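You operate a simulated robot arm through the tools that you are given. There is no shell and no other tool. Be economical: measure what you need, move in short steps, check, and stop when the job is done.

Carry out the task below with a simulated two-armed robot. There is one attempt and no reset: what you move stays moved.

## Task
Pick up the white tub that says "green" from the top of the packing bench with one hand, pass it to the other hand and put it on the top of the check bench. Set down upright: white tub.

The check looks at the end state, three seconds after you hand in, the way a careful person would. Anything else that was tipped, shoved, dropped, spilled or broken makes it a failure.

## Robot
Two 6-joint arms with two-finger grippers on one trunk, on a base that drives. Base frame: it is fixed to the floor where the robot stands at the start and does not move with it; the origin is under the middle of the robot, x ahead of it, y to its left, z up; the surface under the hand at the start is at about z = 820. Units: mm, degrees, N and s.
The left shoulder is at the start at [30, 178, 988], the right one opposite. With the tool pointing down near the work surface each hand reaches from about 440 to 840 mm from the robot's upright axis, wherever it stands, measured 20 degrees to its own side. Places, roughly: top of the check bench [800, -1700, 900]. Payload 2.54 kg a hand.
Tool frame (each hand has its own): the origin (TCP) lies between the finger pads and is the grasp point; the fingertips stand 30 mm ahead of it; z points along the fingers, y is the line along which they close. The gripper opens to 116 mm. The gripper's body begins 95 mm behind the TCP.
Orientation is told as [roll, pitch, yaw] about the base's x, y, z axes, in that order, counted from this pose: with the fingers straight down and closing along the base's y, the tool's x points along the base's -x, its y along +y and its z along -z.

## Interface
- The arms move only by the tool play_rows. It takes "left_rows", "right_rows" or both (then of equal length, played together; a hand with none holds still); each is one flat list of numbers, 7 for each row, row after row: the shift along the base's x, y, z in mm, then the turn, a rotation vector about the base's x, y, z in degrees, then the opening, from 0 (shut) to 1 (fully open). In form: [x, y, z, ax, ay, az, claw, x, y, z, ax, ay, az, claw, ...]. A call has 1 to 20 rows; each row shifts and turns the commanded pose from where the row before left it. Rows are played at 5 a second. More than 50 mm and 8.6 degrees between two rows, or a gripper value outside its range, and nothing of the call is played. Where a pose cannot be reached the arm comes as near as it can. A force on the tool above 40 N (or 10 N above the force at the start of the call, whichever is more), or a blocked arm, ends the call early, and 0.2 s more pass. The fingers move at their own pace (about 153 mm/s each) and stop on an object; they squeeze with about 24 N. The grip force told is the motor's: it shows also when the fingers shut on nothing. Time passes only in rows, and 0.2 s behind the last, so rows that do not move let the fingers close. The reply holds the time, the measured pose of the TCP, the force on the tool along the base axes, the opening and the grip force, in the units named above and with some noise, with the torque about the TCP (base axes, N m) and any sound that the robot's microphone picked up.
- Cameras (640 x 400 px; columns grow to the right, rows downward): "scene" is now at [33.1, 38, 1703.8]; the picture's right is [0.48, -0.88, 0.00], its down [-0.72, -0.39, -0.58] and it looks along [0.51, 0.28, -0.82] (base axes); focal length 294 px, centre (320, 200). "left" rides on the left gripper at [69, 15, -122] in its tool frame; the picture's right is [-0.21, 0.98, 0.00], its down [-0.83, -0.18, -0.53] and it looks along [-0.52, -0.11, 0.85] (tool axes); focal length 251 px, centre (320, 200). "right" rides on the right gripper at [69, -15, -122] in its tool frame; the picture's right is [0.21, 0.98, 0.00], its down [-0.83, 0.18, -0.53] and it looks along [-0.52, 0.11, 0.85] (tool axes); focal length 251 px, centre (320, 200). There is no depth. A picture from a camera that has moved, and an enlarged one, comes with that camera's place and axes in the base frame and with its lens.
- capture(camera): a new picture of that camera. It takes no simulated time.
- raise_lower(by): slides the trunk up (or, below 0, down) by that many mm; the arms and the scene camera ride with it, the base frame stays. It gives what a move gives, with no picture.
- base_move(legs): drives the robot by 1 to 6 legs, each [ahead, left, turn to the left] in mm, mm and degrees, along the robot's own axes; the way and the turn of a leg run together, so that a leg with both is an arc; at most 1500 mm and 180 degrees a leg. The arms and the cameras ride along, it lands a little off, and it stops where it bumps. It gives what a move gives.
- pan_tilt(pan, tilt): turns the head with the scene camera to pan (to the left, within 143 degrees either way) and tilt (down, from -29 to 69), counted from straight ahead of the robot. It gives what a move gives.
- close_up(camera, box): a new picture of the part [left, top, right, bottom] of that camera's present view, enlarged. It takes no simulated time.
- close_job(): hands the job in; it is judged then, once.

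Go step by step. Nothing tells you exact positions but the pictures and the camera data: compare them with the known pose of the tool, close in by small moves and look again before you grip or let go. The budget is 120 turns and 92 pictures, counting those below and the enlarged ones. Unless the task says otherwise, let go and move clear before handing in, and close with one line.

The tools are called as a command line: name --argument value ..., lists and objects as JSON in quotes. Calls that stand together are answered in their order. play_rows: Moves the arms, as the interface text tells. Its arguments: {"type":"object","properties":{"left_rows":{"type":"array","items":{"type":"number"}},"right_rows":{"type":"array","items":{"type":"number"}}},"required":[]} The other tools are called the same way: raise_lower (by) slides the trunk up or down; base_move (legs) drives the base; pan_tilt (pan, tilt) turns the head that bears the scene camera; capture (camera) takes a picture; close_up (camera, box) takes an enlarged picture of a part of a camera's view; close_job () hands the job in.

At the start:

```text
time_s: 0.0
left_tcp_pos: [439.6, 383.2, 1131.7]
left_tcp_rot: [0.0, 0.0, 0.0]
left_ft_force: [1.0, -0.3, -0.7]
left_moment: [0.02, -0.04, 0.0]
left_finger_gap: 116.2
left_grip_force: 0.1
right_tcp_pos: [428.6, -23.8, 1072.9]
right_tcp_rot: [0.0, 0.0, 0.0]
right_ft_force: [0.4, 0.1, 0.2]
right_moment: [0.01, 0.01, 0.02]
right_finger_gap: 115.9
right_grip_force: 0.1
trunk travel left (down, up): [-200.0, 340.0]
robot x, y, heading: [3.1, 0.8, 0.2]
head pan, tilt: [28.8, 54.8]
```

scene: 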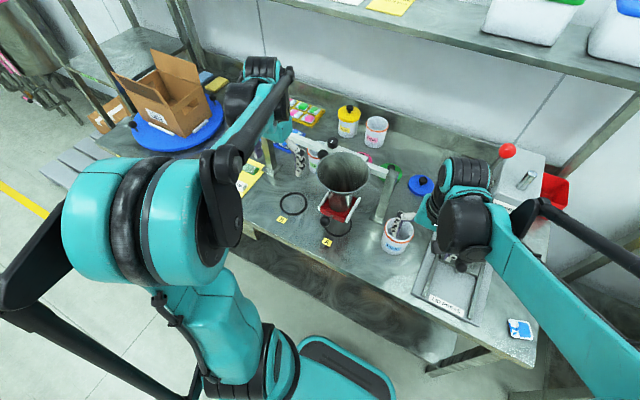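
right: 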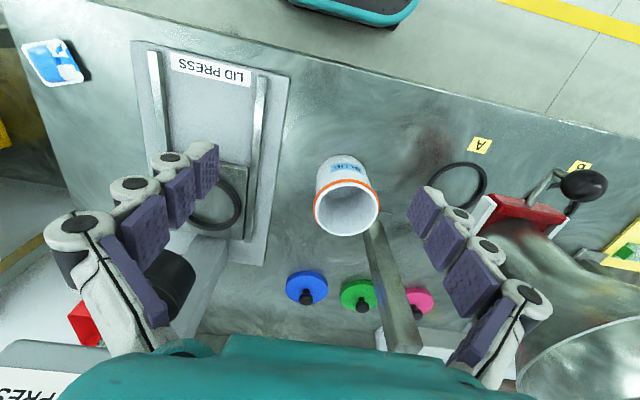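
left: 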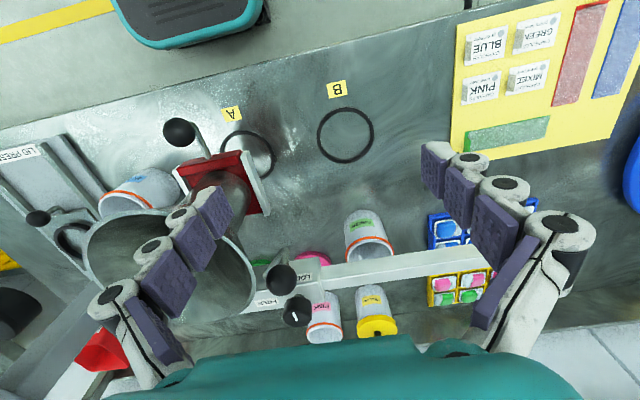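

I see several tubs on the packing bench, and the green-labelled one seems to be near the left hand, behind the hopper arm. I'll look closer before moving.

close_up --camera "left" --box '[220, 150, 520, 350]'

close_up --camera "scene" --box '[220, 80, 460, 260]'

```text
2.00 times, centred on (370, 250) of left
camera zoom: at [370.7, 398.6, 1255.2], right [0.21, 0.98, 0.0], down [0.83, -0.18, 0.53], along [0.52, -0.11, -0.85], focal length 503 px, centre (220, 100)
```

zoom: 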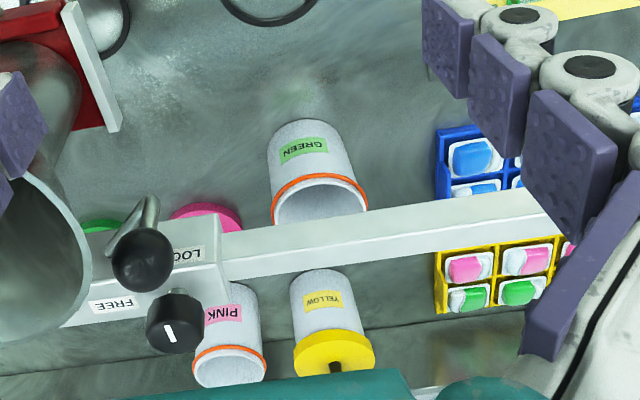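

```text
2.22 times, centred on (340, 170) of scene
camera zoom: at [33.1, 38.0, 1703.8], right [0.48, -0.88, 0.0], down [-0.72, -0.39, -0.58], along [0.51, 0.28, -0.82], focal length 653 px, centre (276, 267)
```

zoom: 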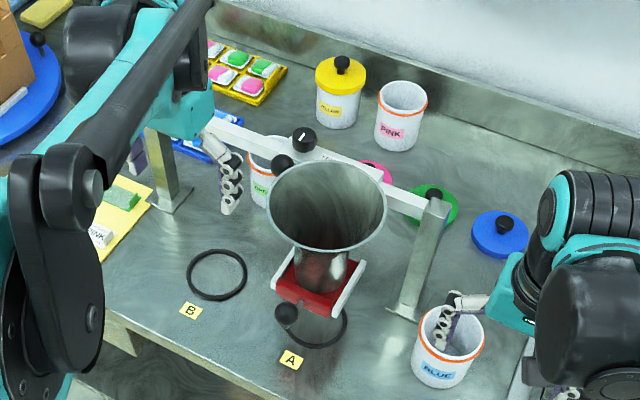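

The green tub is open. I put its centre at about [707, 417], with the rim near z=930, just behind a gantry beam at x≈610, z≈1050. I plan to drive left so the left arm can reach under the beam almost horizontally. First I'll drive, then look again.

base_move --legs '[[0, 280, 0]]'

pan_tilt --pan 0 --tilt 45

capture --camera "scene"

capture --camera "right"

```text
time_s: 2.0
left_tcp_pos: [440.4, 663.8, 1132.0]
left_tcp_rot: [0.0, 0.1, -0.2]
left_ft_force: [0.0, 0.4, -0.4]
left_moment: [-0.05, 0.03, 0.0]
left_finger_gap: 116.0
left_grip_force: 0.0
right_tcp_pos: [429.3, 257.5, 1072.3]
right_tcp_rot: [-0.1, 0.0, -0.1]
right_ft_force: [0.0, -0.1, -0.5]
right_moment: [0.0, 0.04, 0.01]
right_finger_gap: 116.2
right_grip_force: 0.1
trunk travel left (down, up): [-200.0, 340.0]
robot x, y, heading: [1.4, 279.7, -0.1]
head pan, tilt: [28.8, 54.8]
```

```text
time_s: 2.9
left_tcp_pos: [440.7, 663.8, 1131.6]
left_tcp_rot: [0.0, 0.1, -0.1]
left_ft_force: [-0.2, 0.8, 0.8]
left_moment: [0.01, 0.01, 0.03]
left_finger_gap: 116.1
left_grip_force: 0.1
right_tcp_pos: [429.6, 255.8, 1073.3]
right_tcp_rot: [0.0, 0.0, -0.1]
right_ft_force: [0.3, -0.2, 0.1]
right_moment: [-0.01, 0.02, -0.02]
right_finger_gap: 116.1
right_grip_force: 0.0
trunk travel left (down, up): [-200.0, 340.0]
robot x, y, heading: [2.3, 281.4, -0.2]
head pan, tilt: [0.0, 45.0]
```

```text
86 pictures are left
camera scene: at [51.3, 284.0, 1717.0], right [0.0, -1.0, 0.0], down [-0.71, 0.0, -0.71], along [0.71, 0.0, -0.71], focal length 294 px, centre (320, 200)
```

scene: 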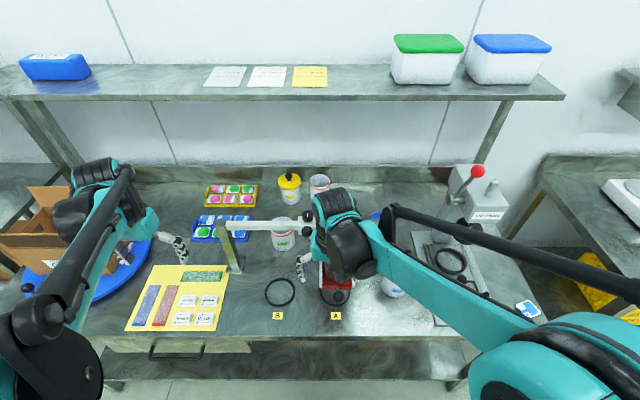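

```text
85 pictures are left
camera right: at [360.4, 241.4, 1194.1], right [-0.21, 0.98, 0.0], down [0.83, 0.18, 0.53], along [0.52, 0.11, -0.85], focal length 251 px, centre (320, 200)
```

right: 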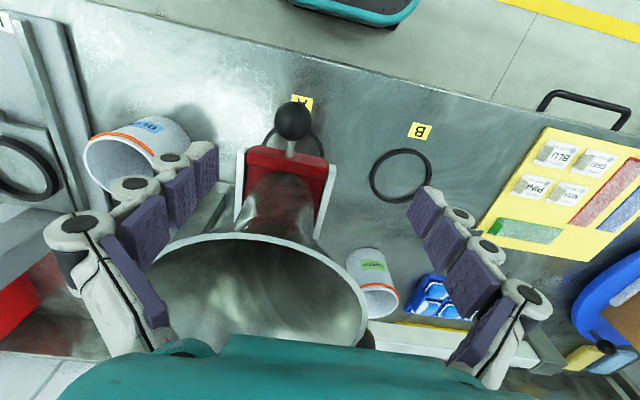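

The right hand is hovering near the hopper, so I'll move it up, back and to the right. Then I'll zoom in on the tub and beam.

play_rows --right_rows '[0, 0, 40, 0, 0, 0, 1, -10, -20, 40, 0, 0, 0, 1, -10, -40, 20, 0, 0, 0, 1, -10, -40, 0, 0, 0, 0, 1, -10, -40, 0, 0, 0, 0, 1]'

close_up --camera "scene" --box '[190, 170, 350, 290]'

capture --camera "left"

```text
time_s: 4.1
left_tcp_pos: [440.2, 662.2, 1133.2]
left_tcp_rot: [0.0, 0.0, -0.1]
left_ft_force: [0.3, -0.8, -0.3]
left_moment: [0.0, 0.01, 0.0]
left_finger_gap: 116.0
left_grip_force: 0.1
right_tcp_pos: [384.1, 115.1, 1175.8]
right_tcp_rot: [0.0, 0.0, -0.1]
right_ft_force: [-0.2, 0.3, 0.5]
right_moment: [0.06, 0.0, 0.0]
right_finger_gap: 115.9
right_grip_force: 0.0
trunk travel left (down, up): [-200.0, 340.0]
robot x, y, heading: [2.3, 284.6, -0.2]
head pan, tilt: [0.0, 45.0]
```

```text
3.33 times, centred on (270, 230) of scene
camera zoom: at [50.4, 282.5, 1717.0], right [0.0, -1.0, 0.0], down [-0.71, 0.0, -0.71], along [0.71, 0.0, -0.71], focal length 979 px, centre (487, 100)
```

zoom: 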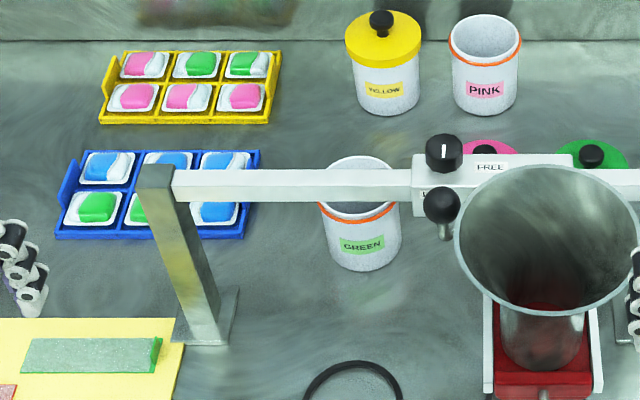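

```text
83 pictures are left
camera left: at [370.9, 677.8, 1255.7], right [0.22, 0.98, 0.0], down [0.83, -0.18, 0.53], along [0.52, -0.11, -0.85], focal length 251 px, centre (320, 200)
```

left: 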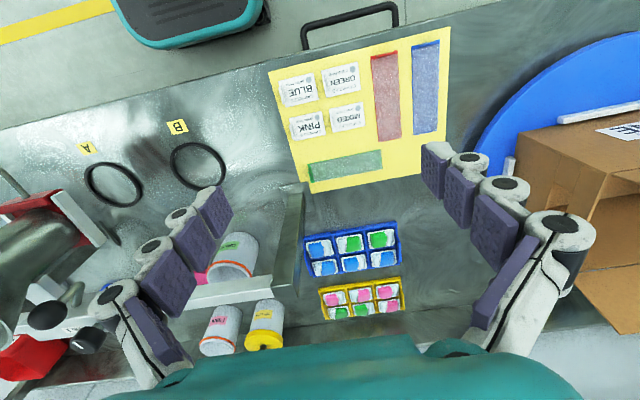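

I've refined the tub to centre ≈ (727, 418), rim z≈912, diameter ≈88, table 820. The beam spans z≈1045–1080 at x≈585–615, between a post at y≈565 and the hopper carriage at y≈350. Next I'll tilt the left hand in free space, in front of the beam.

play_rows --left_rows '[0, -10, 0, 0, -8.5, 0, 1, 0, -10, 0, 0, -8.5, 0, 1, 0, -10, 0, 0, -8.5, 0, 1, 0, -10, 0, 0, -8.5, 0, 1, 0, -10, 0, 0, -8.5, 0, 1, 0, -10, 0, 0, -8.5, 0, 1, 0, -10, 0, 0, -8.5, 0, 1, 0, -10, 0, 0, -8.5, 0, 1, 0, -10, 0, 0, 0, -6, 1, 0, -10, 0, 0, 0, -6, 1]'

capture --camera "scene"

capture --camera "left"

```text
time_s: 6.3
left_tcp_pos: [441.5, 563.2, 1133.4]
left_tcp_rot: [0.2, -68.1, -12.3]
left_ft_force: [0.3, -0.9, -0.5]
left_moment: [0.0, -0.01, 0.02]
left_finger_gap: 115.9
left_grip_force: 0.1
right_tcp_pos: [386.6, 115.7, 1177.1]
right_tcp_rot: [0.0, -0.1, -0.1]
right_ft_force: [-0.1, -0.2, -0.2]
right_moment: [-0.01, -0.04, -0.01]
right_finger_gap: 115.7
right_grip_force: 0.1
trunk travel left (down, up): [-200.0, 340.0]
robot x, y, heading: [-1.0, 279.2, 0.0]
head pan, tilt: [0.0, 45.0]
```

```text
82 pictures are left
camera scene: at [51.8, 284.0, 1717.0], right [0.0, -1.0, 0.0], down [-0.71, 0.0, -0.71], along [0.71, 0.0, -0.71], focal length 294 px, centre (320, 200)
```

scene: 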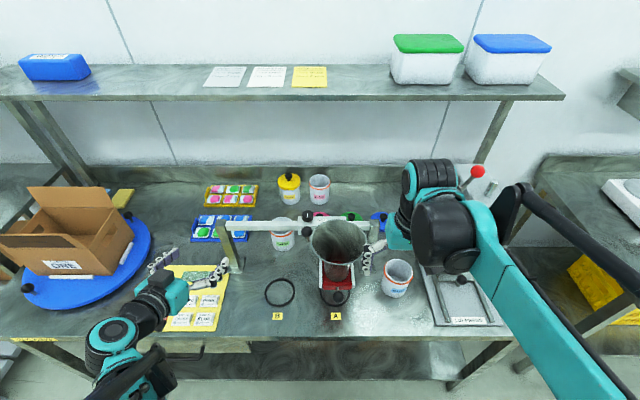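

```text
81 pictures are left
camera left: at [308.7, 606.3, 1115.3], right [0.28, 0.94, 0.2], down [-0.22, -0.14, 0.97], along [0.93, -0.32, 0.17], focal length 251 px, centre (320, 200)
```

left: 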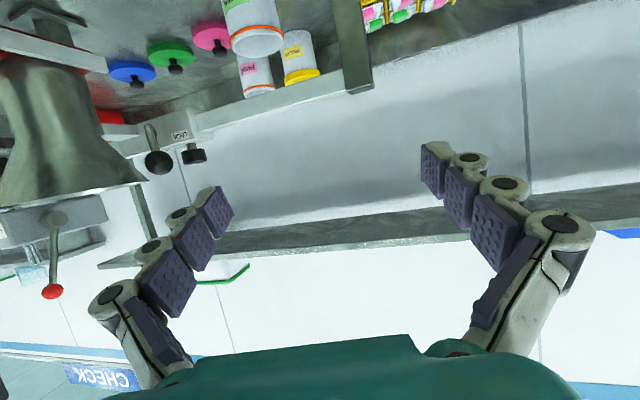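

That pose is reachable. Now I'll lower the hand in front of the beam to a pre-grasp position, keeping its orientation.

play_rows --left_rows '[0, -17, -38, 0, 0, 0, 1, 0, -17, -38, 0, 0, 0, 1, 0, -17, -38, 0, 0, 0, 1, 0, -17, -38, 0, 0, 0, 1, 0, -17, -38, 0, 0, 0, 1, 0, -15, -38, 0, 0, 0, 1, 20, 0, 0, 0, 0, 0, 1, 20, 0, 0, 0, 0, 0, 1]'

capture --camera "left"

capture --camera "scene"

```text
time_s: 8.1
left_tcp_pos: [498.5, 491.4, 1091.5]
left_tcp_rot: [0.2, -68.0, -12.1]
left_ft_force: [-1.1, 0.4, -0.4]
left_moment: [-0.01, 0.04, -0.01]
left_finger_gap: 116.0
left_grip_force: 0.0
left hand out of reach, approached as far as the arm can: row 2, 3, 4, 5, 6
right_tcp_pos: [386.6, 116.1, 1175.9]
right_tcp_rot: [0.0, 0.1, -0.1]
right_ft_force: [1.0, 0.1, -0.4]
right_moment: [-0.01, 0.01, -0.05]
right_finger_gap: 116.0
right_grip_force: 0.1
trunk travel left (down, up): [-200.0, 340.0]
robot x, y, heading: [5.9, 282.5, 0.0]
head pan, tilt: [0.0, 45.0]
```

```text
80 pictures are left
camera left: at [366.2, 534.8, 1074.4], right [0.28, 0.94, 0.2], down [-0.22, -0.14, 0.97], along [0.93, -0.32, 0.17], focal length 251 px, centre (320, 200)
```

left: 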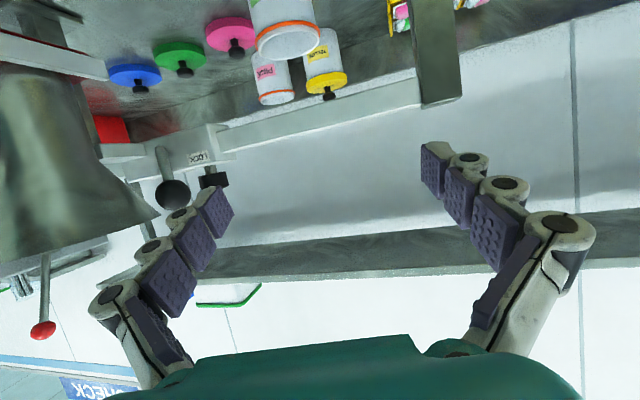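

```text
79 pictures are left
camera scene: at [51.6, 283.5, 1717.0], right [0.0, -1.0, 0.0], down [-0.71, 0.0, -0.71], along [0.71, 0.0, -0.71], focal length 294 px, centre (320, 200)
```

scene: 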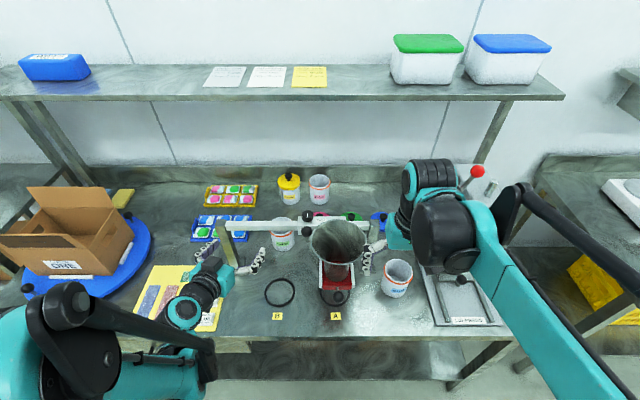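

The arm is too folded up here, so I'll back the base away about 150 mm to give it room, then lower again.

base_move --legs '[[-160, 40, 0]]'

play_rows --left_rows '[20, -5, -30, 0, 0, 0, 1, 20, -5, -30, 0, 0, 0, 1, 20, -5, -30, 0, 0, 0, 1, 20, -5, -30, 0, 0, 0, 1]'

capture --camera "scene"

```text
time_s: 9.6
left_tcp_pos: [335.0, 531.8, 1092.8]
left_tcp_rot: [0.2, -68.1, -12.3]
left_ft_force: [-0.9, 0.6, 0.1]
left_moment: [-0.04, 0.02, 0.01]
left_finger_gap: 115.9
left_grip_force: 0.2
right_tcp_pos: [221.2, 156.5, 1176.2]
right_tcp_rot: [-0.1, -0.2, -0.2]
right_ft_force: [-1.0, -0.2, 0.0]
right_moment: [-0.02, -0.03, -0.01]
right_finger_gap: 115.9
right_grip_force: 0.1
trunk travel left (down, up): [-200.0, 340.0]
robot x, y, heading: [-160.7, 321.7, -0.4]
head pan, tilt: [0.0, 45.0]
```

```text
time_s: 10.6
left_tcp_pos: [446.3, 518.4, 1042.0]
left_tcp_rot: [0.1, -67.7, -12.3]
left_ft_force: [0.0, -0.2, 0.1]
left_moment: [0.02, 0.0, 0.0]
left_finger_gap: 115.7
left_grip_force: 0.0
left hand out of reach, approached as far as the arm can: row 1, 2, 3, 4
right_tcp_pos: [223.5, 156.3, 1175.6]
right_tcp_rot: [0.0, -0.1, -0.2]
right_ft_force: [0.7, -0.4, -0.1]
right_moment: [0.02, 0.03, 0.01]
right_finger_gap: 116.1
right_grip_force: 0.0
trunk travel left (down, up): [-200.0, 340.0]
robot x, y, heading: [-161.7, 321.7, -0.4]
head pan, tilt: [0.0, 45.0]
```

```text
78 pictures are left
camera scene: at [-110.2, 324.5, 1716.9], right [0.0, -1.0, 0.0], down [-0.71, 0.0, -0.71], along [0.71, 0.0, -0.71], focal length 294 px, centre (320, 200)
```

scene: 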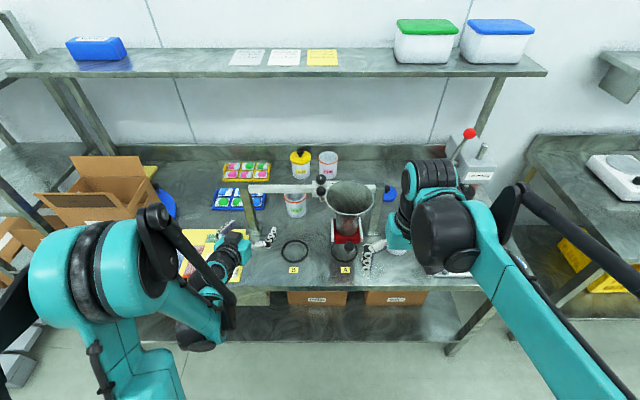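

The arm is extending outward now. I'll keep going forward and down to the pre-grasp pose near (530, 465, 910), in front of the beam.

play_rows --left_rows '[30, -12, -20, 0, 0, 0, 1, 25, -12, -25, 0, 0, 0, 1, 20, -12, -30, 0, 0, 0, 1, 10, -12, -30, 0, 0, 0, 1, 0, 0, 0, 0, 0, 0, 1]'

capture --camera "left"

```text
time_s: 11.8
left_tcp_pos: [547.7, 468.9, 954.2]
left_tcp_rot: [0.1, -67.9, -12.3]
left_ft_force: [0.0, -0.1, 0.4]
left_moment: [-0.03, 0.02, -0.02]
left_finger_gap: 116.0
left_grip_force: 0.1
left hand out of reach, approached as far as the arm can: row 2, 3, 4
right_tcp_pos: [221.5, 156.4, 1176.4]
right_tcp_rot: [0.0, -0.1, -0.2]
right_ft_force: [-1.2, 0.0, -0.2]
right_moment: [0.0, -0.03, -0.01]
right_finger_gap: 115.8
right_grip_force: 0.1
trunk travel left (down, up): [-200.0, 340.0]
robot x, y, heading: [-166.4, 324.3, -0.0]
head pan, tilt: [0.0, 45.0]
```

```text
77 pictures are left
camera left: at [415.2, 513.5, 936.0], right [0.28, 0.94, 0.2], down [-0.22, -0.14, 0.97], along [0.93, -0.32, 0.16], focal length 251 px, centre (320, 200)
```

left: 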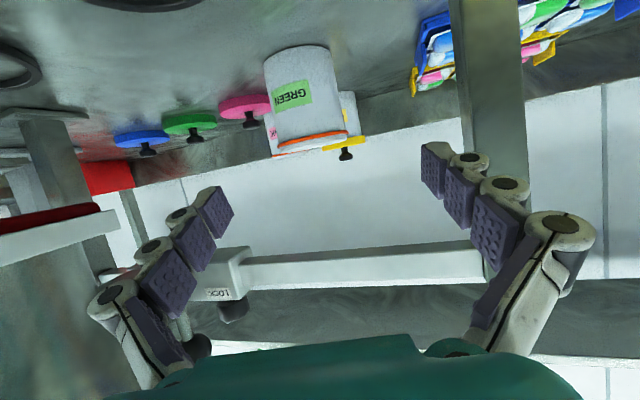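

The fingers are below beam level and the tub still reads as centred at (727, 415). The arm is near its inner limit, so I'll lower the trunk for height.

raise_lower --by -75

play_rows --left_rows '[10, -9, 0, 0, 0, 0, 1, 10, -9, 0, 0, 0, 0, 1]'

capture --camera "left"

capture --camera "scene"

```text
time_s: 12.9
left_tcp_pos: [548.2, 469.1, 877.7]
left_tcp_rot: [0.2, -67.8, -12.2]
left_ft_force: [-0.5, 0.0, 0.4]
left_moment: [0.0, 0.02, -0.01]
left_finger_gap: 116.0
left_grip_force: 0.2
right_tcp_pos: [222.4, 156.9, 1101.3]
right_tcp_rot: [0.0, 0.0, -0.2]
right_ft_force: [-0.3, 0.8, -0.3]
right_moment: [0.02, 0.0, 0.02]
right_finger_gap: 116.0
right_grip_force: 0.0
trunk travel left (down, up): [-125.0, 415.0]
robot x, y, heading: [-164.9, 324.3, -0.1]
head pan, tilt: [0.0, 45.0]
```

```text
time_s: 13.5
left_tcp_pos: [569.1, 451.8, 879.1]
left_tcp_rot: [0.3, -68.0, -12.3]
left_ft_force: [-0.4, 0.4, 0.4]
left_moment: [0.03, -0.01, 0.0]
left_finger_gap: 115.9
left_grip_force: 0.0
right_tcp_pos: [223.2, 156.6, 1100.1]
right_tcp_rot: [0.1, -0.1, -0.2]
right_ft_force: [0.4, 0.1, 0.7]
right_moment: [-0.04, 0.02, -0.04]
right_finger_gap: 116.0
right_grip_force: 0.1
trunk travel left (down, up): [-125.0, 415.0]
robot x, y, heading: [-161.2, 317.2, -0.3]
head pan, tilt: [0.0, 45.0]
```

```text
76 pictures are left
camera left: at [436.6, 495.6, 861.7], right [0.28, 0.94, 0.2], down [-0.22, -0.14, 0.97], along [0.93, -0.32, 0.16], focal length 251 px, centre (320, 200)
```

left: 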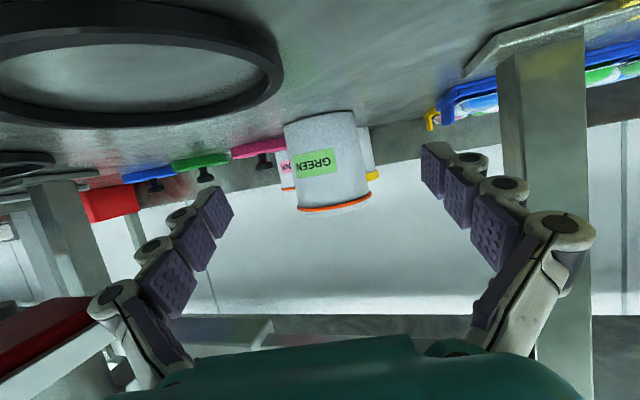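

```text
75 pictures are left
camera scene: at [-111.4, 324.1, 1642.0], right [0.0, -1.0, 0.0], down [-0.71, 0.0, -0.71], along [0.71, 0.0, -0.71], focal length 294 px, centre (320, 200)
```

scene: 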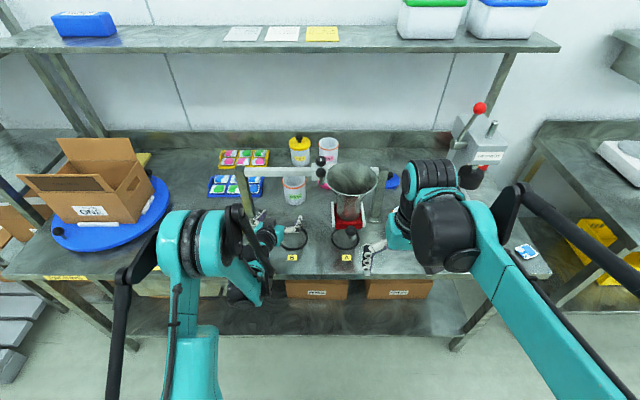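

Alignment looks good. I'll advance 100 mm along the tool line at the same height and check.

play_rows --left_rows '[25, -6, 0, 0, 0, 0, 1, 25, -6, 0, 0, 0, 0, 1, 25, -6, 0, 0, 0, 0, 1, 25, -6, 0, 0, 0, 0, 1]'

capture --camera "left"

close_up --camera "scene" --box '[200, 120, 400, 270]'

```text
time_s: 14.5
left_tcp_pos: [670.0, 425.1, 877.2]
left_tcp_rot: [0.2, -67.8, -12.3]
left_ft_force: [0.1, 0.7, 0.0]
left_moment: [-0.02, 0.01, 0.04]
left_finger_gap: 115.9
left_grip_force: 0.0
right_tcp_pos: [224.0, 156.3, 1101.6]
right_tcp_rot: [0.0, -0.1, -0.2]
right_ft_force: [0.2, 0.2, 0.4]
right_moment: [0.01, 0.0, -0.03]
right_finger_gap: 115.6
right_grip_force: 0.0
trunk travel left (down, up): [-125.0, 415.0]
robot x, y, heading: [-165.0, 319.5, -0.3]
head pan, tilt: [0.0, 45.0]
```

```text
74 pictures are left
camera left: at [537.2, 469.0, 860.3], right [0.28, 0.94, 0.2], down [-0.22, -0.14, 0.97], along [0.93, -0.32, 0.16], focal length 251 px, centre (320, 200)
```

left: 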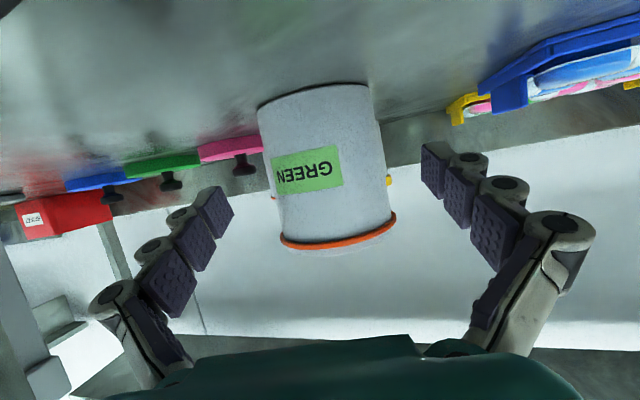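

```text
2.67 times, centred on (300, 195) of scene
camera zoom: at [-111.0, 324.3, 1642.0], right [0.0, -1.0, 0.0], down [-0.71, 0.0, -0.71], along [0.71, 0.0, -0.71], focal length 783 px, centre (373, 213)
```

zoom: 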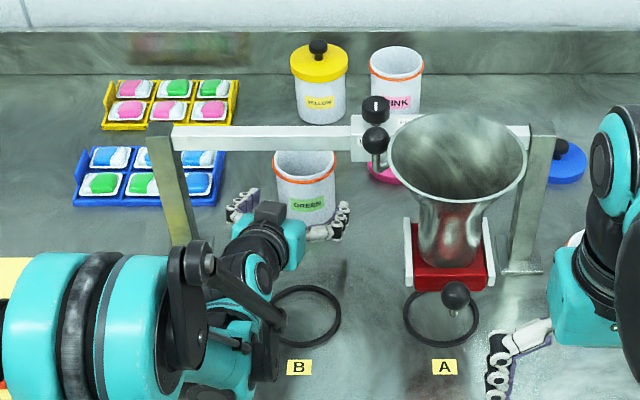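

Both fingers straddle the tub evenly. I'll advance the last 52 mm and then close.

play_rows --left_rows '[18, -4, 0, 0, 0, 0, 1, 18, -4, 0, 0, 0, 0, 1, 17, -4, 0, 0, 0, 0, 1]'

capture --camera "left"

```text
time_s: 15.3
left_tcp_pos: [722.8, 414.8, 877.0]
left_tcp_rot: [0.2, -67.9, -12.3]
left_ft_force: [0.1, -0.9, -0.2]
left_moment: [0.01, 0.02, -0.01]
left_finger_gap: 115.7
left_grip_force: 0.1
right_tcp_pos: [223.2, 155.5, 1100.1]
right_tcp_rot: [0.0, 0.0, -0.2]
right_ft_force: [-0.1, 0.0, 0.3]
right_moment: [0.01, 0.01, 0.0]
right_finger_gap: 116.1
right_grip_force: 0.0
trunk travel left (down, up): [-125.0, 415.0]
robot x, y, heading: [-163.6, 322.0, -0.2]
head pan, tilt: [0.0, 45.0]
```

```text
72 pictures are left
camera left: at [589.1, 459.4, 860.5], right [0.28, 0.94, 0.2], down [-0.22, -0.14, 0.97], along [0.93, -0.32, 0.16], focal length 251 px, centre (320, 200)
```

left: 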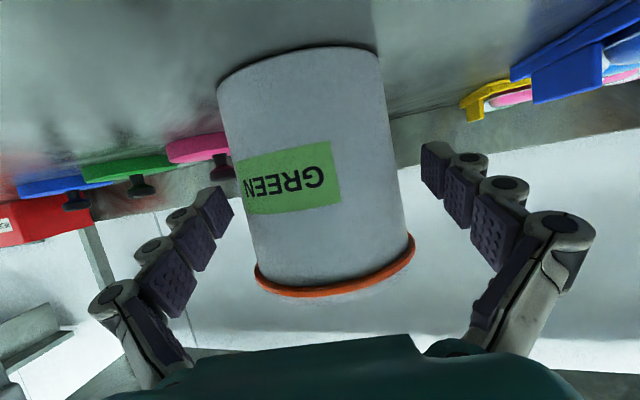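

The tub sits right around the TCP. Closing the left gripper.

play_rows --left_rows '[0, 0, 0, 0, 0, 0, 0.6, 0, 0, 0, 0, 0, 0, 0.3, 0, 0, 0, 0, 0, 0, 0.3, 0, 0, 0, 0, 0, 0, 0.3]'

capture --camera "left"

```text
time_s: 16.3
left_tcp_pos: [721.0, 414.8, 877.4]
left_tcp_rot: [0.2, -67.9, -12.4]
left_ft_force: [1.8, 0.7, 4.6]
left_moment: [0.03, -0.11, -0.01]
left_finger_gap: 81.7
left_grip_force: 24.0
right_tcp_pos: [222.2, 155.7, 1100.9]
right_tcp_rot: [0.0, 0.0, -0.1]
right_ft_force: [0.8, -0.5, -0.2]
right_moment: [0.03, -0.04, -0.03]
right_finger_gap: 116.0
right_grip_force: 0.1
trunk travel left (down, up): [-125.0, 415.0]
robot x, y, heading: [-158.8, 321.7, -0.3]
head pan, tilt: [0.0, 45.0]
```

```text
71 pictures are left
camera left: at [588.5, 459.4, 861.1], right [0.28, 0.94, 0.2], down [-0.22, -0.14, 0.97], along [0.93, -0.32, 0.17], focal length 251 px, centre (320, 200)
```

left: 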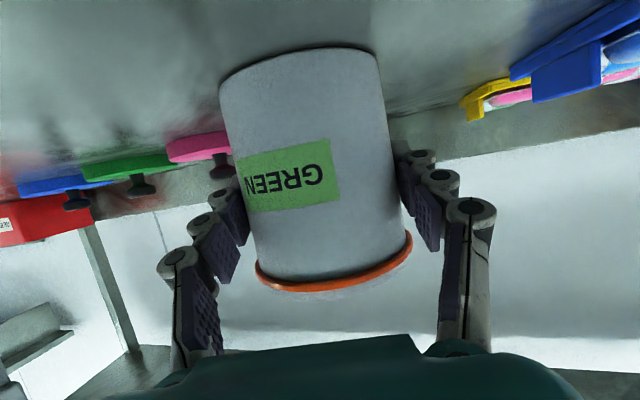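

Gripped at 82 mm. I'll lift slightly with the trunk, staying below the beam, and check that the tub comes along.

raise_lower --by 30

capture --camera "left"

close_up --camera "scene" --box '[200, 120, 400, 270]'

```text
time_s: 17.0
left_tcp_pos: [720.6, 414.5, 907.0]
left_tcp_rot: [0.3, -67.9, -12.3]
left_ft_force: [0.0, 0.1, -1.3]
left_moment: [0.0, -0.01, 0.02]
left_finger_gap: 81.3
left_grip_force: 24.2
right_tcp_pos: [221.8, 154.9, 1131.4]
right_tcp_rot: [0.0, -0.1, -0.2]
right_ft_force: [0.6, -0.4, 0.9]
right_moment: [-0.01, 0.0, -0.02]
right_finger_gap: 116.0
right_grip_force: 0.0
trunk travel left (down, up): [-155.0, 385.0]
robot x, y, heading: [-163.1, 321.3, -0.1]
head pan, tilt: [0.0, 45.0]
```

```text
70 pictures are left
camera left: at [588.9, 459.4, 890.4], right [0.28, 0.94, 0.2], down [-0.22, -0.14, 0.97], along [0.93, -0.32, 0.16], focal length 251 px, centre (320, 200)
```

left: 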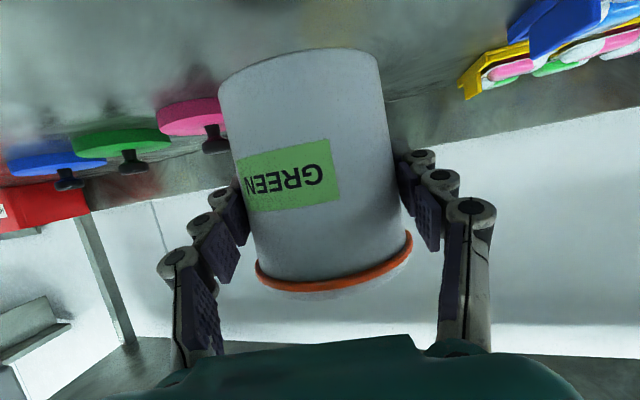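

```text
2.67 times, centred on (300, 195) of scene
camera zoom: at [-111.0, 324.2, 1671.9], right [0.0, -1.0, 0.0], down [-0.71, 0.0, -0.71], along [0.71, 0.0, -0.71], focal length 783 px, centre (373, 213)
```

zoom: 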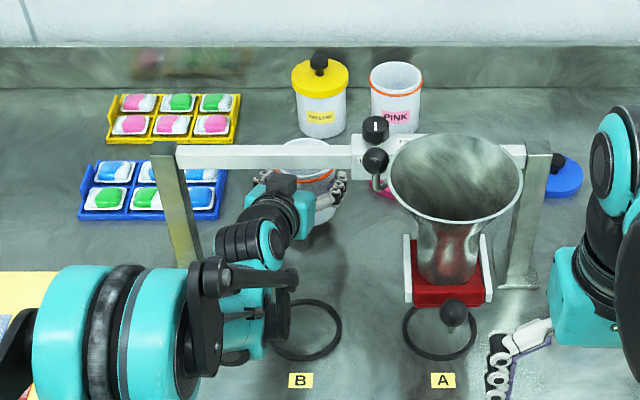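

The tub is held and clear of the bench, under the beam. Now I'll back the base straight out.

base_move --legs '[[-150, 0, 0]]'

capture --camera "scene"

```text
time_s: 18.4
left_tcp_pos: [569.1, 416.4, 908.3]
left_tcp_rot: [0.2, -67.8, -12.3]
left_ft_force: [-0.5, 0.2, -0.2]
left_moment: [0.0, 0.04, 0.0]
left_finger_gap: 81.6
left_grip_force: 24.3
right_tcp_pos: [70.4, 157.1, 1132.4]
right_tcp_rot: [0.0, -0.1, -0.1]
right_ft_force: [-1.0, -1.2, 0.2]
right_moment: [0.01, -0.06, 0.01]
right_finger_gap: 116.0
right_grip_force: 0.0
trunk travel left (down, up): [-155.0, 385.0]
robot x, y, heading: [-316.0, 324.5, -0.1]
head pan, tilt: [0.0, 45.0]
```

```text
68 pictures are left
camera scene: at [-264.2, 324.7, 1672.1], right [0.0, -1.0, 0.0], down [-0.71, 0.0, -0.71], along [0.71, 0.0, -0.71], focal length 294 px, centre (320, 200)
```

scene: 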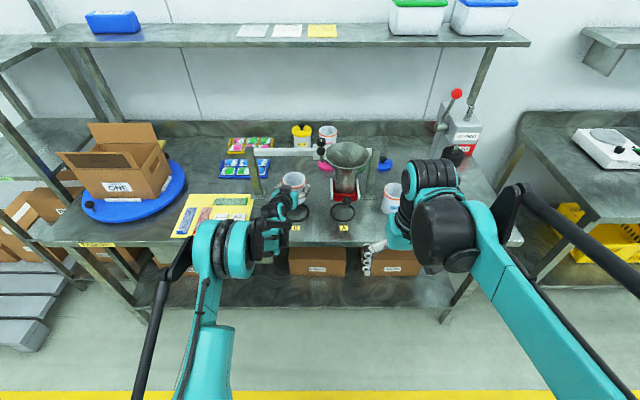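

The tub is out from under the beam. Before I drive further I'll check the surroundings behind and to the right.

pan_tilt --pan -75 --tilt 35

capture --camera "scene"

pan_tilt --pan -143 --tilt 45

capture --camera "scene"

```text
time_s: 19.9
left_tcp_pos: [570.6, 417.4, 907.7]
left_tcp_rot: [0.2, -67.9, -12.2]
left_ft_force: [0.1, -0.4, -0.5]
left_moment: [0.02, 0.0, 0.0]
left_finger_gap: 81.2
left_grip_force: 24.0
right_tcp_pos: [71.5, 155.7, 1131.1]
right_tcp_rot: [-0.1, -0.1, -0.1]
right_ft_force: [1.2, -0.1, 0.5]
right_moment: [0.01, -0.01, -0.02]
right_finger_gap: 116.3
right_grip_force: 0.0
trunk travel left (down, up): [-155.0, 385.0]
robot x, y, heading: [-313.9, 322.3, -0.2]
head pan, tilt: [-75.0, 35.0]
```

```text
67 pictures are left
camera scene: at [-320.7, 239.7, 1686.8], right [-0.97, -0.26, 0.0], down [-0.15, 0.55, -0.82], along [0.21, -0.79, -0.57], focal length 294 px, centre (320, 200)
```

scene: 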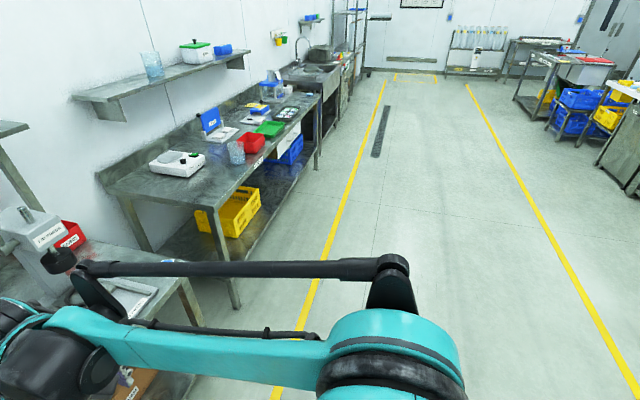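

```text
time_s: 21.3
left_tcp_pos: [570.4, 416.9, 907.4]
left_tcp_rot: [0.2, -67.9, -12.3]
left_ft_force: [0.6, 0.1, -0.2]
left_moment: [-0.03, 0.02, -0.02]
left_finger_gap: 81.4
left_grip_force: 23.8
right_tcp_pos: [72.2, 157.6, 1131.6]
right_tcp_rot: [0.1, 0.1, -0.1]
right_ft_force: [0.3, -0.2, -1.1]
right_moment: [0.0, 0.03, 0.06]
right_finger_gap: 115.9
right_grip_force: 0.0
trunk travel left (down, up): [-155.0, 385.0]
robot x, y, heading: [-316.7, 318.6, -0.1]
head pan, tilt: [-143.0, 45.0]
```

```text
66 pictures are left
camera scene: at [-408.4, 275.9, 1672.0], right [-0.6, 0.8, 0.0], down [0.56, 0.42, -0.71], along [-0.57, -0.42, -0.71], focal length 294 px, centre (320, 200)
```

scene: 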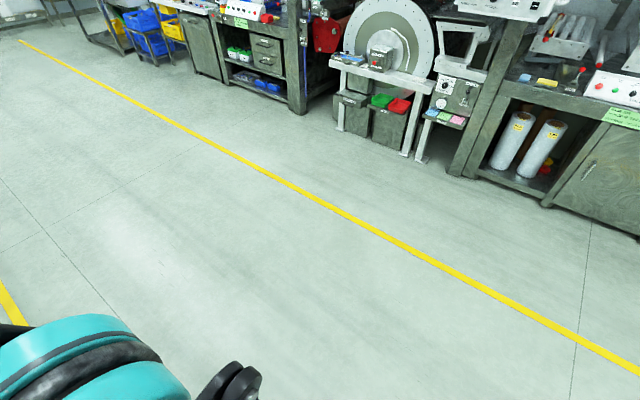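

There's a wide clear aisle behind. I'll back well away from the bench, then bring the left hand toward the middle and the right hand out and yawed 78° for a handover from above.

base_move --legs '[[-380, 0, 0]]'

pan_tilt --pan 0 --tilt 55

play_rows --left_rows '[-15, -7, 6, 0, 0, 0, 0.3, -15, -7, 6, 0, 0, 0, 0.3, -15, -7, 6, 0, 0, 0, 0.3, -15, -7, 6, 0, 0, 0, 0.3, -15, -7, 6, 0, 0, 0, 0.3, -15, -7, 6, 0, 0, 0, 0.3, -15, -7, 6, 0, 0, 0, 0.3, -15, -7, 6, 0, 0, 0, 0.3, -15, -7, 6, 0, 0, 0, 0.3, -15, -7, 6, 0, 0, 0, 0.3]' --right_rows '[10, 0, 4, 0, 0, 7.8, 0.86, 10, 0, 4, 0, 0, 7.8, 0.86, 10, 0, 4, 0, 0, 7.8, 0.86, 10, 0, 4, 0, 0, 7.8, 0.86, 10, 0, 4, 0, 0, 7.8, 0.86, 10, 0, 4, 0, 0, 7.8, 0.86, 10, 0, 4, 0, 0, 7.8, 0.86, 10, 0, 4, 0, 0, 7.8, 0.86, 10, 0, 4, 0, 0, 7.8, 0.86, 10, 0, 4, 0, 0, 7.8, 0.86]'

capture --camera "scene"

```text
time_s: 23.6
left_tcp_pos: [193.5, 418.0, 909.3]
left_tcp_rot: [0.2, -67.8, -12.2]
left_ft_force: [-0.6, 1.1, -0.5]
left_moment: [-0.01, 0.05, 0.03]
left_finger_gap: 81.5
left_grip_force: 24.2
right_tcp_pos: [-305.0, 157.5, 1132.0]
right_tcp_rot: [0.1, 0.0, 0.0]
right_ft_force: [0.1, -0.2, 0.4]
right_moment: [-0.02, -0.01, 0.0]
right_finger_gap: 116.1
right_grip_force: 0.1
trunk travel left (down, up): [-155.0, 385.0]
robot x, y, heading: [-686.5, 323.2, -0.0]
head pan, tilt: [-143.0, 45.0]
```

```text
time_s: 25.9
left_tcp_pos: [195.4, 417.6, 906.9]
left_tcp_rot: [0.2, -67.9, -12.2]
left_ft_force: [0.1, -1.1, -1.0]
left_moment: [-0.03, -0.01, -0.01]
left_finger_gap: 81.6
left_grip_force: 23.3
right_tcp_pos: [-303.6, 157.9, 1130.8]
right_tcp_rot: [-0.1, 0.0, 0.0]
right_ft_force: [0.3, 0.4, -0.4]
right_moment: [-0.01, 0.01, 0.0]
right_finger_gap: 116.0
right_grip_force: 0.0
trunk travel left (down, up): [-155.0, 385.0]
robot x, y, heading: [-688.3, 320.1, -0.1]
head pan, tilt: [0.0, 55.0]
```

```text
time_s: 28.1
left_tcp_pos: [43.5, 348.3, 968.7]
left_tcp_rot: [0.4, -67.8, -12.4]
left_ft_force: [0.0, -0.4, -0.5]
left_moment: [0.0, 0.01, 0.02]
left_finger_gap: 81.4
left_grip_force: 24.1
right_tcp_pos: [-203.9, 158.1, 1171.4]
right_tcp_rot: [0.0, 0.0, 78.1]
right_ft_force: [0.4, -0.7, 0.5]
right_moment: [0.01, 0.0, 0.01]
right_finger_gap: 100.1
right_grip_force: 0.1
trunk travel left (down, up): [-155.0, 385.0]
robot x, y, heading: [-687.1, 320.6, -0.1]
head pan, tilt: [0.0, 55.0]
```

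```text
65 pictures are left
camera scene: at [-647.5, 325.0, 1658.6], right [0.0, -1.0, 0.0], down [-0.82, 0.0, -0.57], along [0.57, 0.0, -0.82], focal length 294 px, centre (320, 200)
```

scene: 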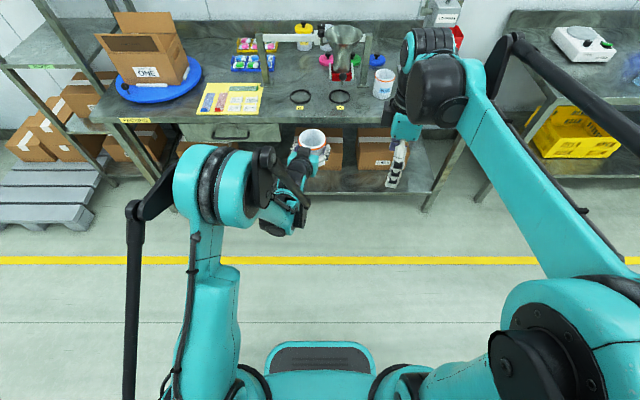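

The tub is held in front of the robot. I'll bring the right hand over it, first in x and then in y, staying high.

play_rows --right_rows '[42, 0, 0, 0, 0, 0, 0.86, 42, 0, 0, 0, 0, 0, 0.86, 42, 0, 0, 0, 0, 0, 0.86, 42, 0, 0, 0, 0, 0, 0.86, 42, 0, 0, 0, 0, 0, 0.86, 42, 0, 0, 0, 0, 0, 0.86, 0, 36, 0, 0, 0, 0, 0.86, 0, 36, 0, 0, 0, 0, 0.86, 0, 36, 0, 0, 0, 0, 0.86, 0, 36, 0, 0, 0, 0, 0.86]'

capture --camera "right"

capture --camera "scene"

```text
time_s: 30.3
left_tcp_pos: [46.6, 346.6, 966.1]
left_tcp_rot: [0.0, -67.7, -12.1]
left_ft_force: [0.4, 0.2, -1.1]
left_moment: [-0.02, -0.06, -0.05]
left_finger_gap: 81.3
left_grip_force: 24.2
right_tcp_pos: [33.1, 303.1, 1163.0]
right_tcp_rot: [0.1, 0.0, 77.9]
right_ft_force: [1.3, -0.4, -1.4]
right_moment: [-0.03, 0.06, 0.02]
right_finger_gap: 99.7
right_grip_force: 0.2
right hand out of reach, approached as far as the arm can: row 6, 9
trunk travel left (down, up): [-155.0, 385.0]
robot x, y, heading: [-688.4, 323.8, -0.2]
head pan, tilt: [0.0, 55.0]
```

```text
64 pictures are left
camera right: at [34.8, 232.6, 1284.6], right [-1.0, -0.01, 0.0], down [0.0, 0.85, 0.53], along [-0.01, 0.53, -0.85], focal length 251 px, centre (320, 200)
```

right: 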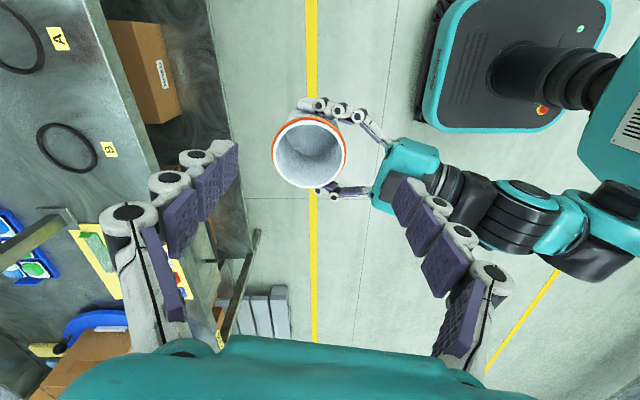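

```text
63 pictures are left
camera scene: at [-643.9, 326.3, 1658.4], right [0.0, -1.0, 0.0], down [-0.82, 0.0, -0.57], along [0.57, 0.0, -0.82], focal length 294 px, centre (320, 200)
```

scene: 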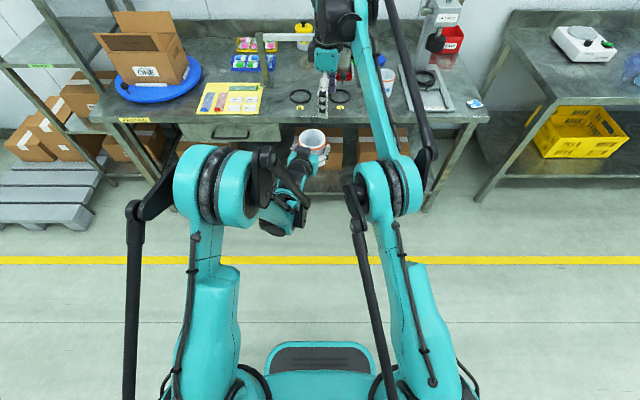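

The right camera puts the tub rim at about (46, 343). I'll align over it and descend to just above the rim.

play_rows --right_rows '[4, 10, -22, 0, 0, 0, 0.86, 4, 10, -22, 0, 0, 0, 0.86, 3, 10, -22, 0, 0, 0, 0.86, 3, 10, -17, 0, 0, 0, 0.86]'

capture --camera "right"

close_up --camera "scene" --box '[240, 60, 400, 220]'

```text
time_s: 31.3
left_tcp_pos: [42.7, 346.3, 969.1]
left_tcp_rot: [0.2, -67.8, -12.2]
left_ft_force: [-0.4, 0.3, -1.0]
left_moment: [0.02, 0.02, -0.01]
left_finger_gap: 81.5
left_grip_force: 24.0
right_tcp_pos: [43.6, 341.0, 1082.9]
right_tcp_rot: [0.0, 0.0, 78.0]
right_ft_force: [-0.1, -0.3, 0.0]
right_moment: [0.04, -0.01, 0.0]
right_finger_gap: 99.3
right_grip_force: 0.1
trunk travel left (down, up): [-155.0, 385.0]
robot x, y, heading: [-689.1, 320.1, -0.1]
head pan, tilt: [0.0, 55.0]
```

```text
62 pictures are left
camera right: at [44.2, 269.8, 1204.5], right [-1.0, -0.01, 0.0], down [0.0, 0.85, 0.53], along [0.0, 0.53, -0.85], focal length 251 px, centre (320, 200)
```

right: 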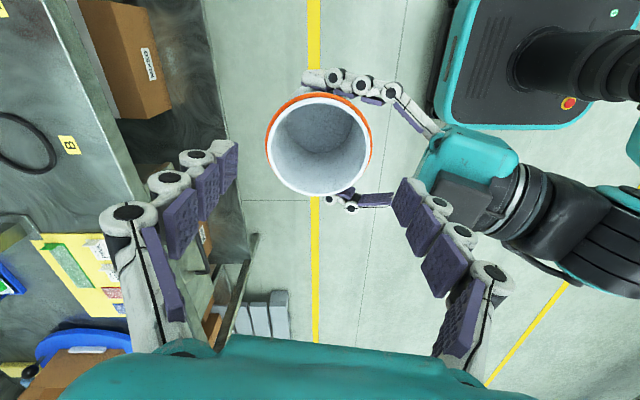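

```text
2.50 times, centred on (320, 140) of scene
camera zoom: at [-647.1, 325.2, 1658.5], right [0.0, -1.0, 0.0], down [-0.82, 0.0, -0.57], along [0.57, 0.0, -0.82], focal length 734 px, centre (320, 350)
```

zoom: 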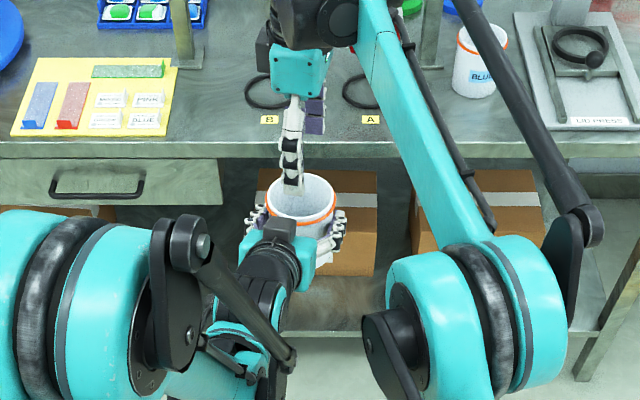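

The right hand is centred over the tub to within 2–3 mm. I'll descend with the fingers straddling the x sides, checking halfway.

play_rows --right_rows '[2, 2, -15, 0, 0, 0, 0.86, 0, 0, -15, 0, 0, 0, 0.86, 0, 0, -15, 0, 0, 0, 0.86, 0, 0, -10, 0, 0, 0, 0.86]'

capture --camera "right"

capture --camera "left"

```text
time_s: 32.3
left_tcp_pos: [42.6, 346.8, 969.5]
left_tcp_rot: [0.2, -67.9, -12.2]
left_ft_force: [0.0, -0.1, -1.1]
left_moment: [0.02, 0.0, 0.01]
left_finger_gap: 81.4
left_grip_force: 24.6
right_tcp_pos: [45.4, 341.4, 1026.7]
right_tcp_rot: [-0.1, 0.1, 78.0]
right_ft_force: [0.7, 0.4, 0.2]
right_moment: [0.02, 0.02, 0.0]
right_finger_gap: 99.6
right_grip_force: 0.1
trunk travel left (down, up): [-155.0, 385.0]
robot x, y, heading: [-687.7, 321.8, 0.1]
head pan, tilt: [0.0, 55.0]
```

```text
60 pictures are left
camera right: at [45.2, 271.0, 1148.5], right [-1.0, -0.01, 0.0], down [-0.01, 0.85, 0.53], along [0.0, 0.53, -0.85], focal length 251 px, centre (320, 200)
```

right: 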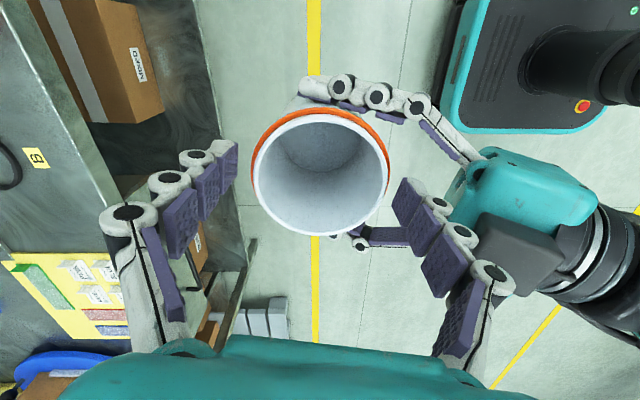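

```text
59 pictures are left
camera left: at [-89.7, 390.6, 951.9], right [0.28, 0.94, 0.2], down [-0.22, -0.14, 0.97], along [0.93, -0.32, 0.16], focal length 251 px, centre (320, 200)
```

left: 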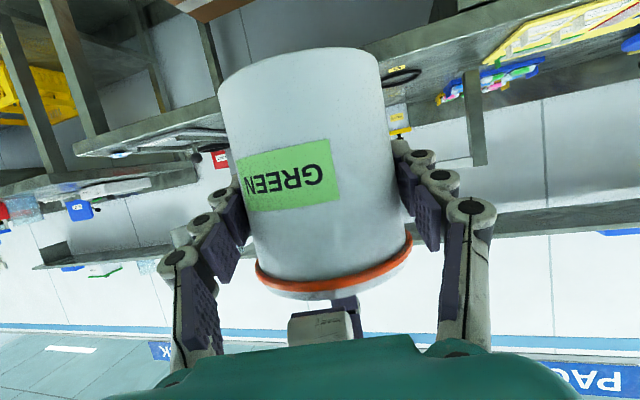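

Both right fingers have clearance to the rim and about 17 mm to the left gripper body. I'll descend the remaining 48 mm and then close the right hand gently.

play_rows --right_rows '[0, 0, -12, 0, 0, 0, 0.86, 0, 0, -12, 0, 0, 0, 0.86, 0, 0, -12, 0, 0, 0, 0.86, 0, 0, -12, 0, 0, 0, 0.86]'

capture --camera "right"

capture --camera "left"

```text
time_s: 33.3
left_tcp_pos: [42.4, 346.8, 969.6]
left_tcp_rot: [0.2, -68.0, -12.2]
left_ft_force: [-0.5, -0.3, -0.4]
left_moment: [-0.01, 0.01, 0.0]
left_finger_gap: 81.5
left_grip_force: 24.2
right_tcp_pos: [44.0, 342.3, 979.1]
right_tcp_rot: [0.0, 0.0, 78.0]
right_ft_force: [1.0, 0.6, -0.4]
right_moment: [0.0, -0.03, 0.03]
right_finger_gap: 99.8
right_grip_force: 0.1
trunk travel left (down, up): [-155.0, 385.0]
robot x, y, heading: [-688.2, 321.4, -0.1]
head pan, tilt: [0.0, 55.0]
```

```text
58 pictures are left
camera right: at [45.4, 272.5, 1100.3], right [-1.0, -0.01, 0.0], down [-0.01, 0.85, 0.53], along [0.0, 0.53, -0.85], focal length 251 px, centre (320, 200)
```

right: 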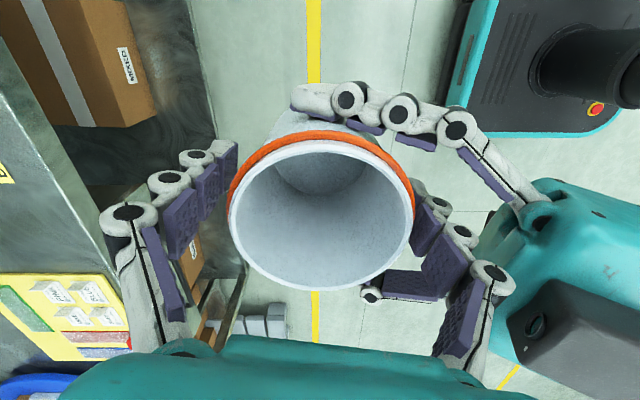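

```text
57 pictures are left
camera left: at [-89.5, 390.7, 951.8], right [0.28, 0.94, 0.2], down [-0.22, -0.14, 0.97], along [0.93, -0.32, 0.16], focal length 251 px, centre (320, 200)
```

left: 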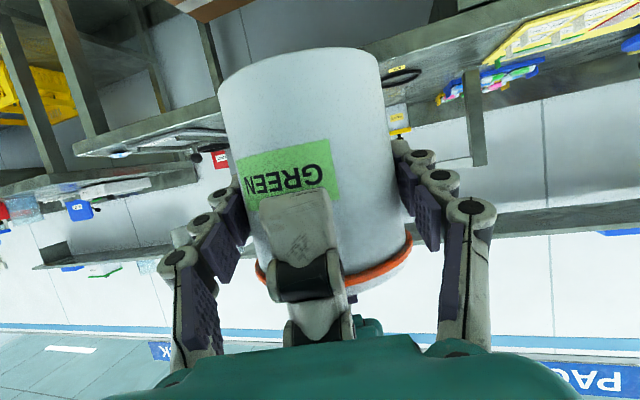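

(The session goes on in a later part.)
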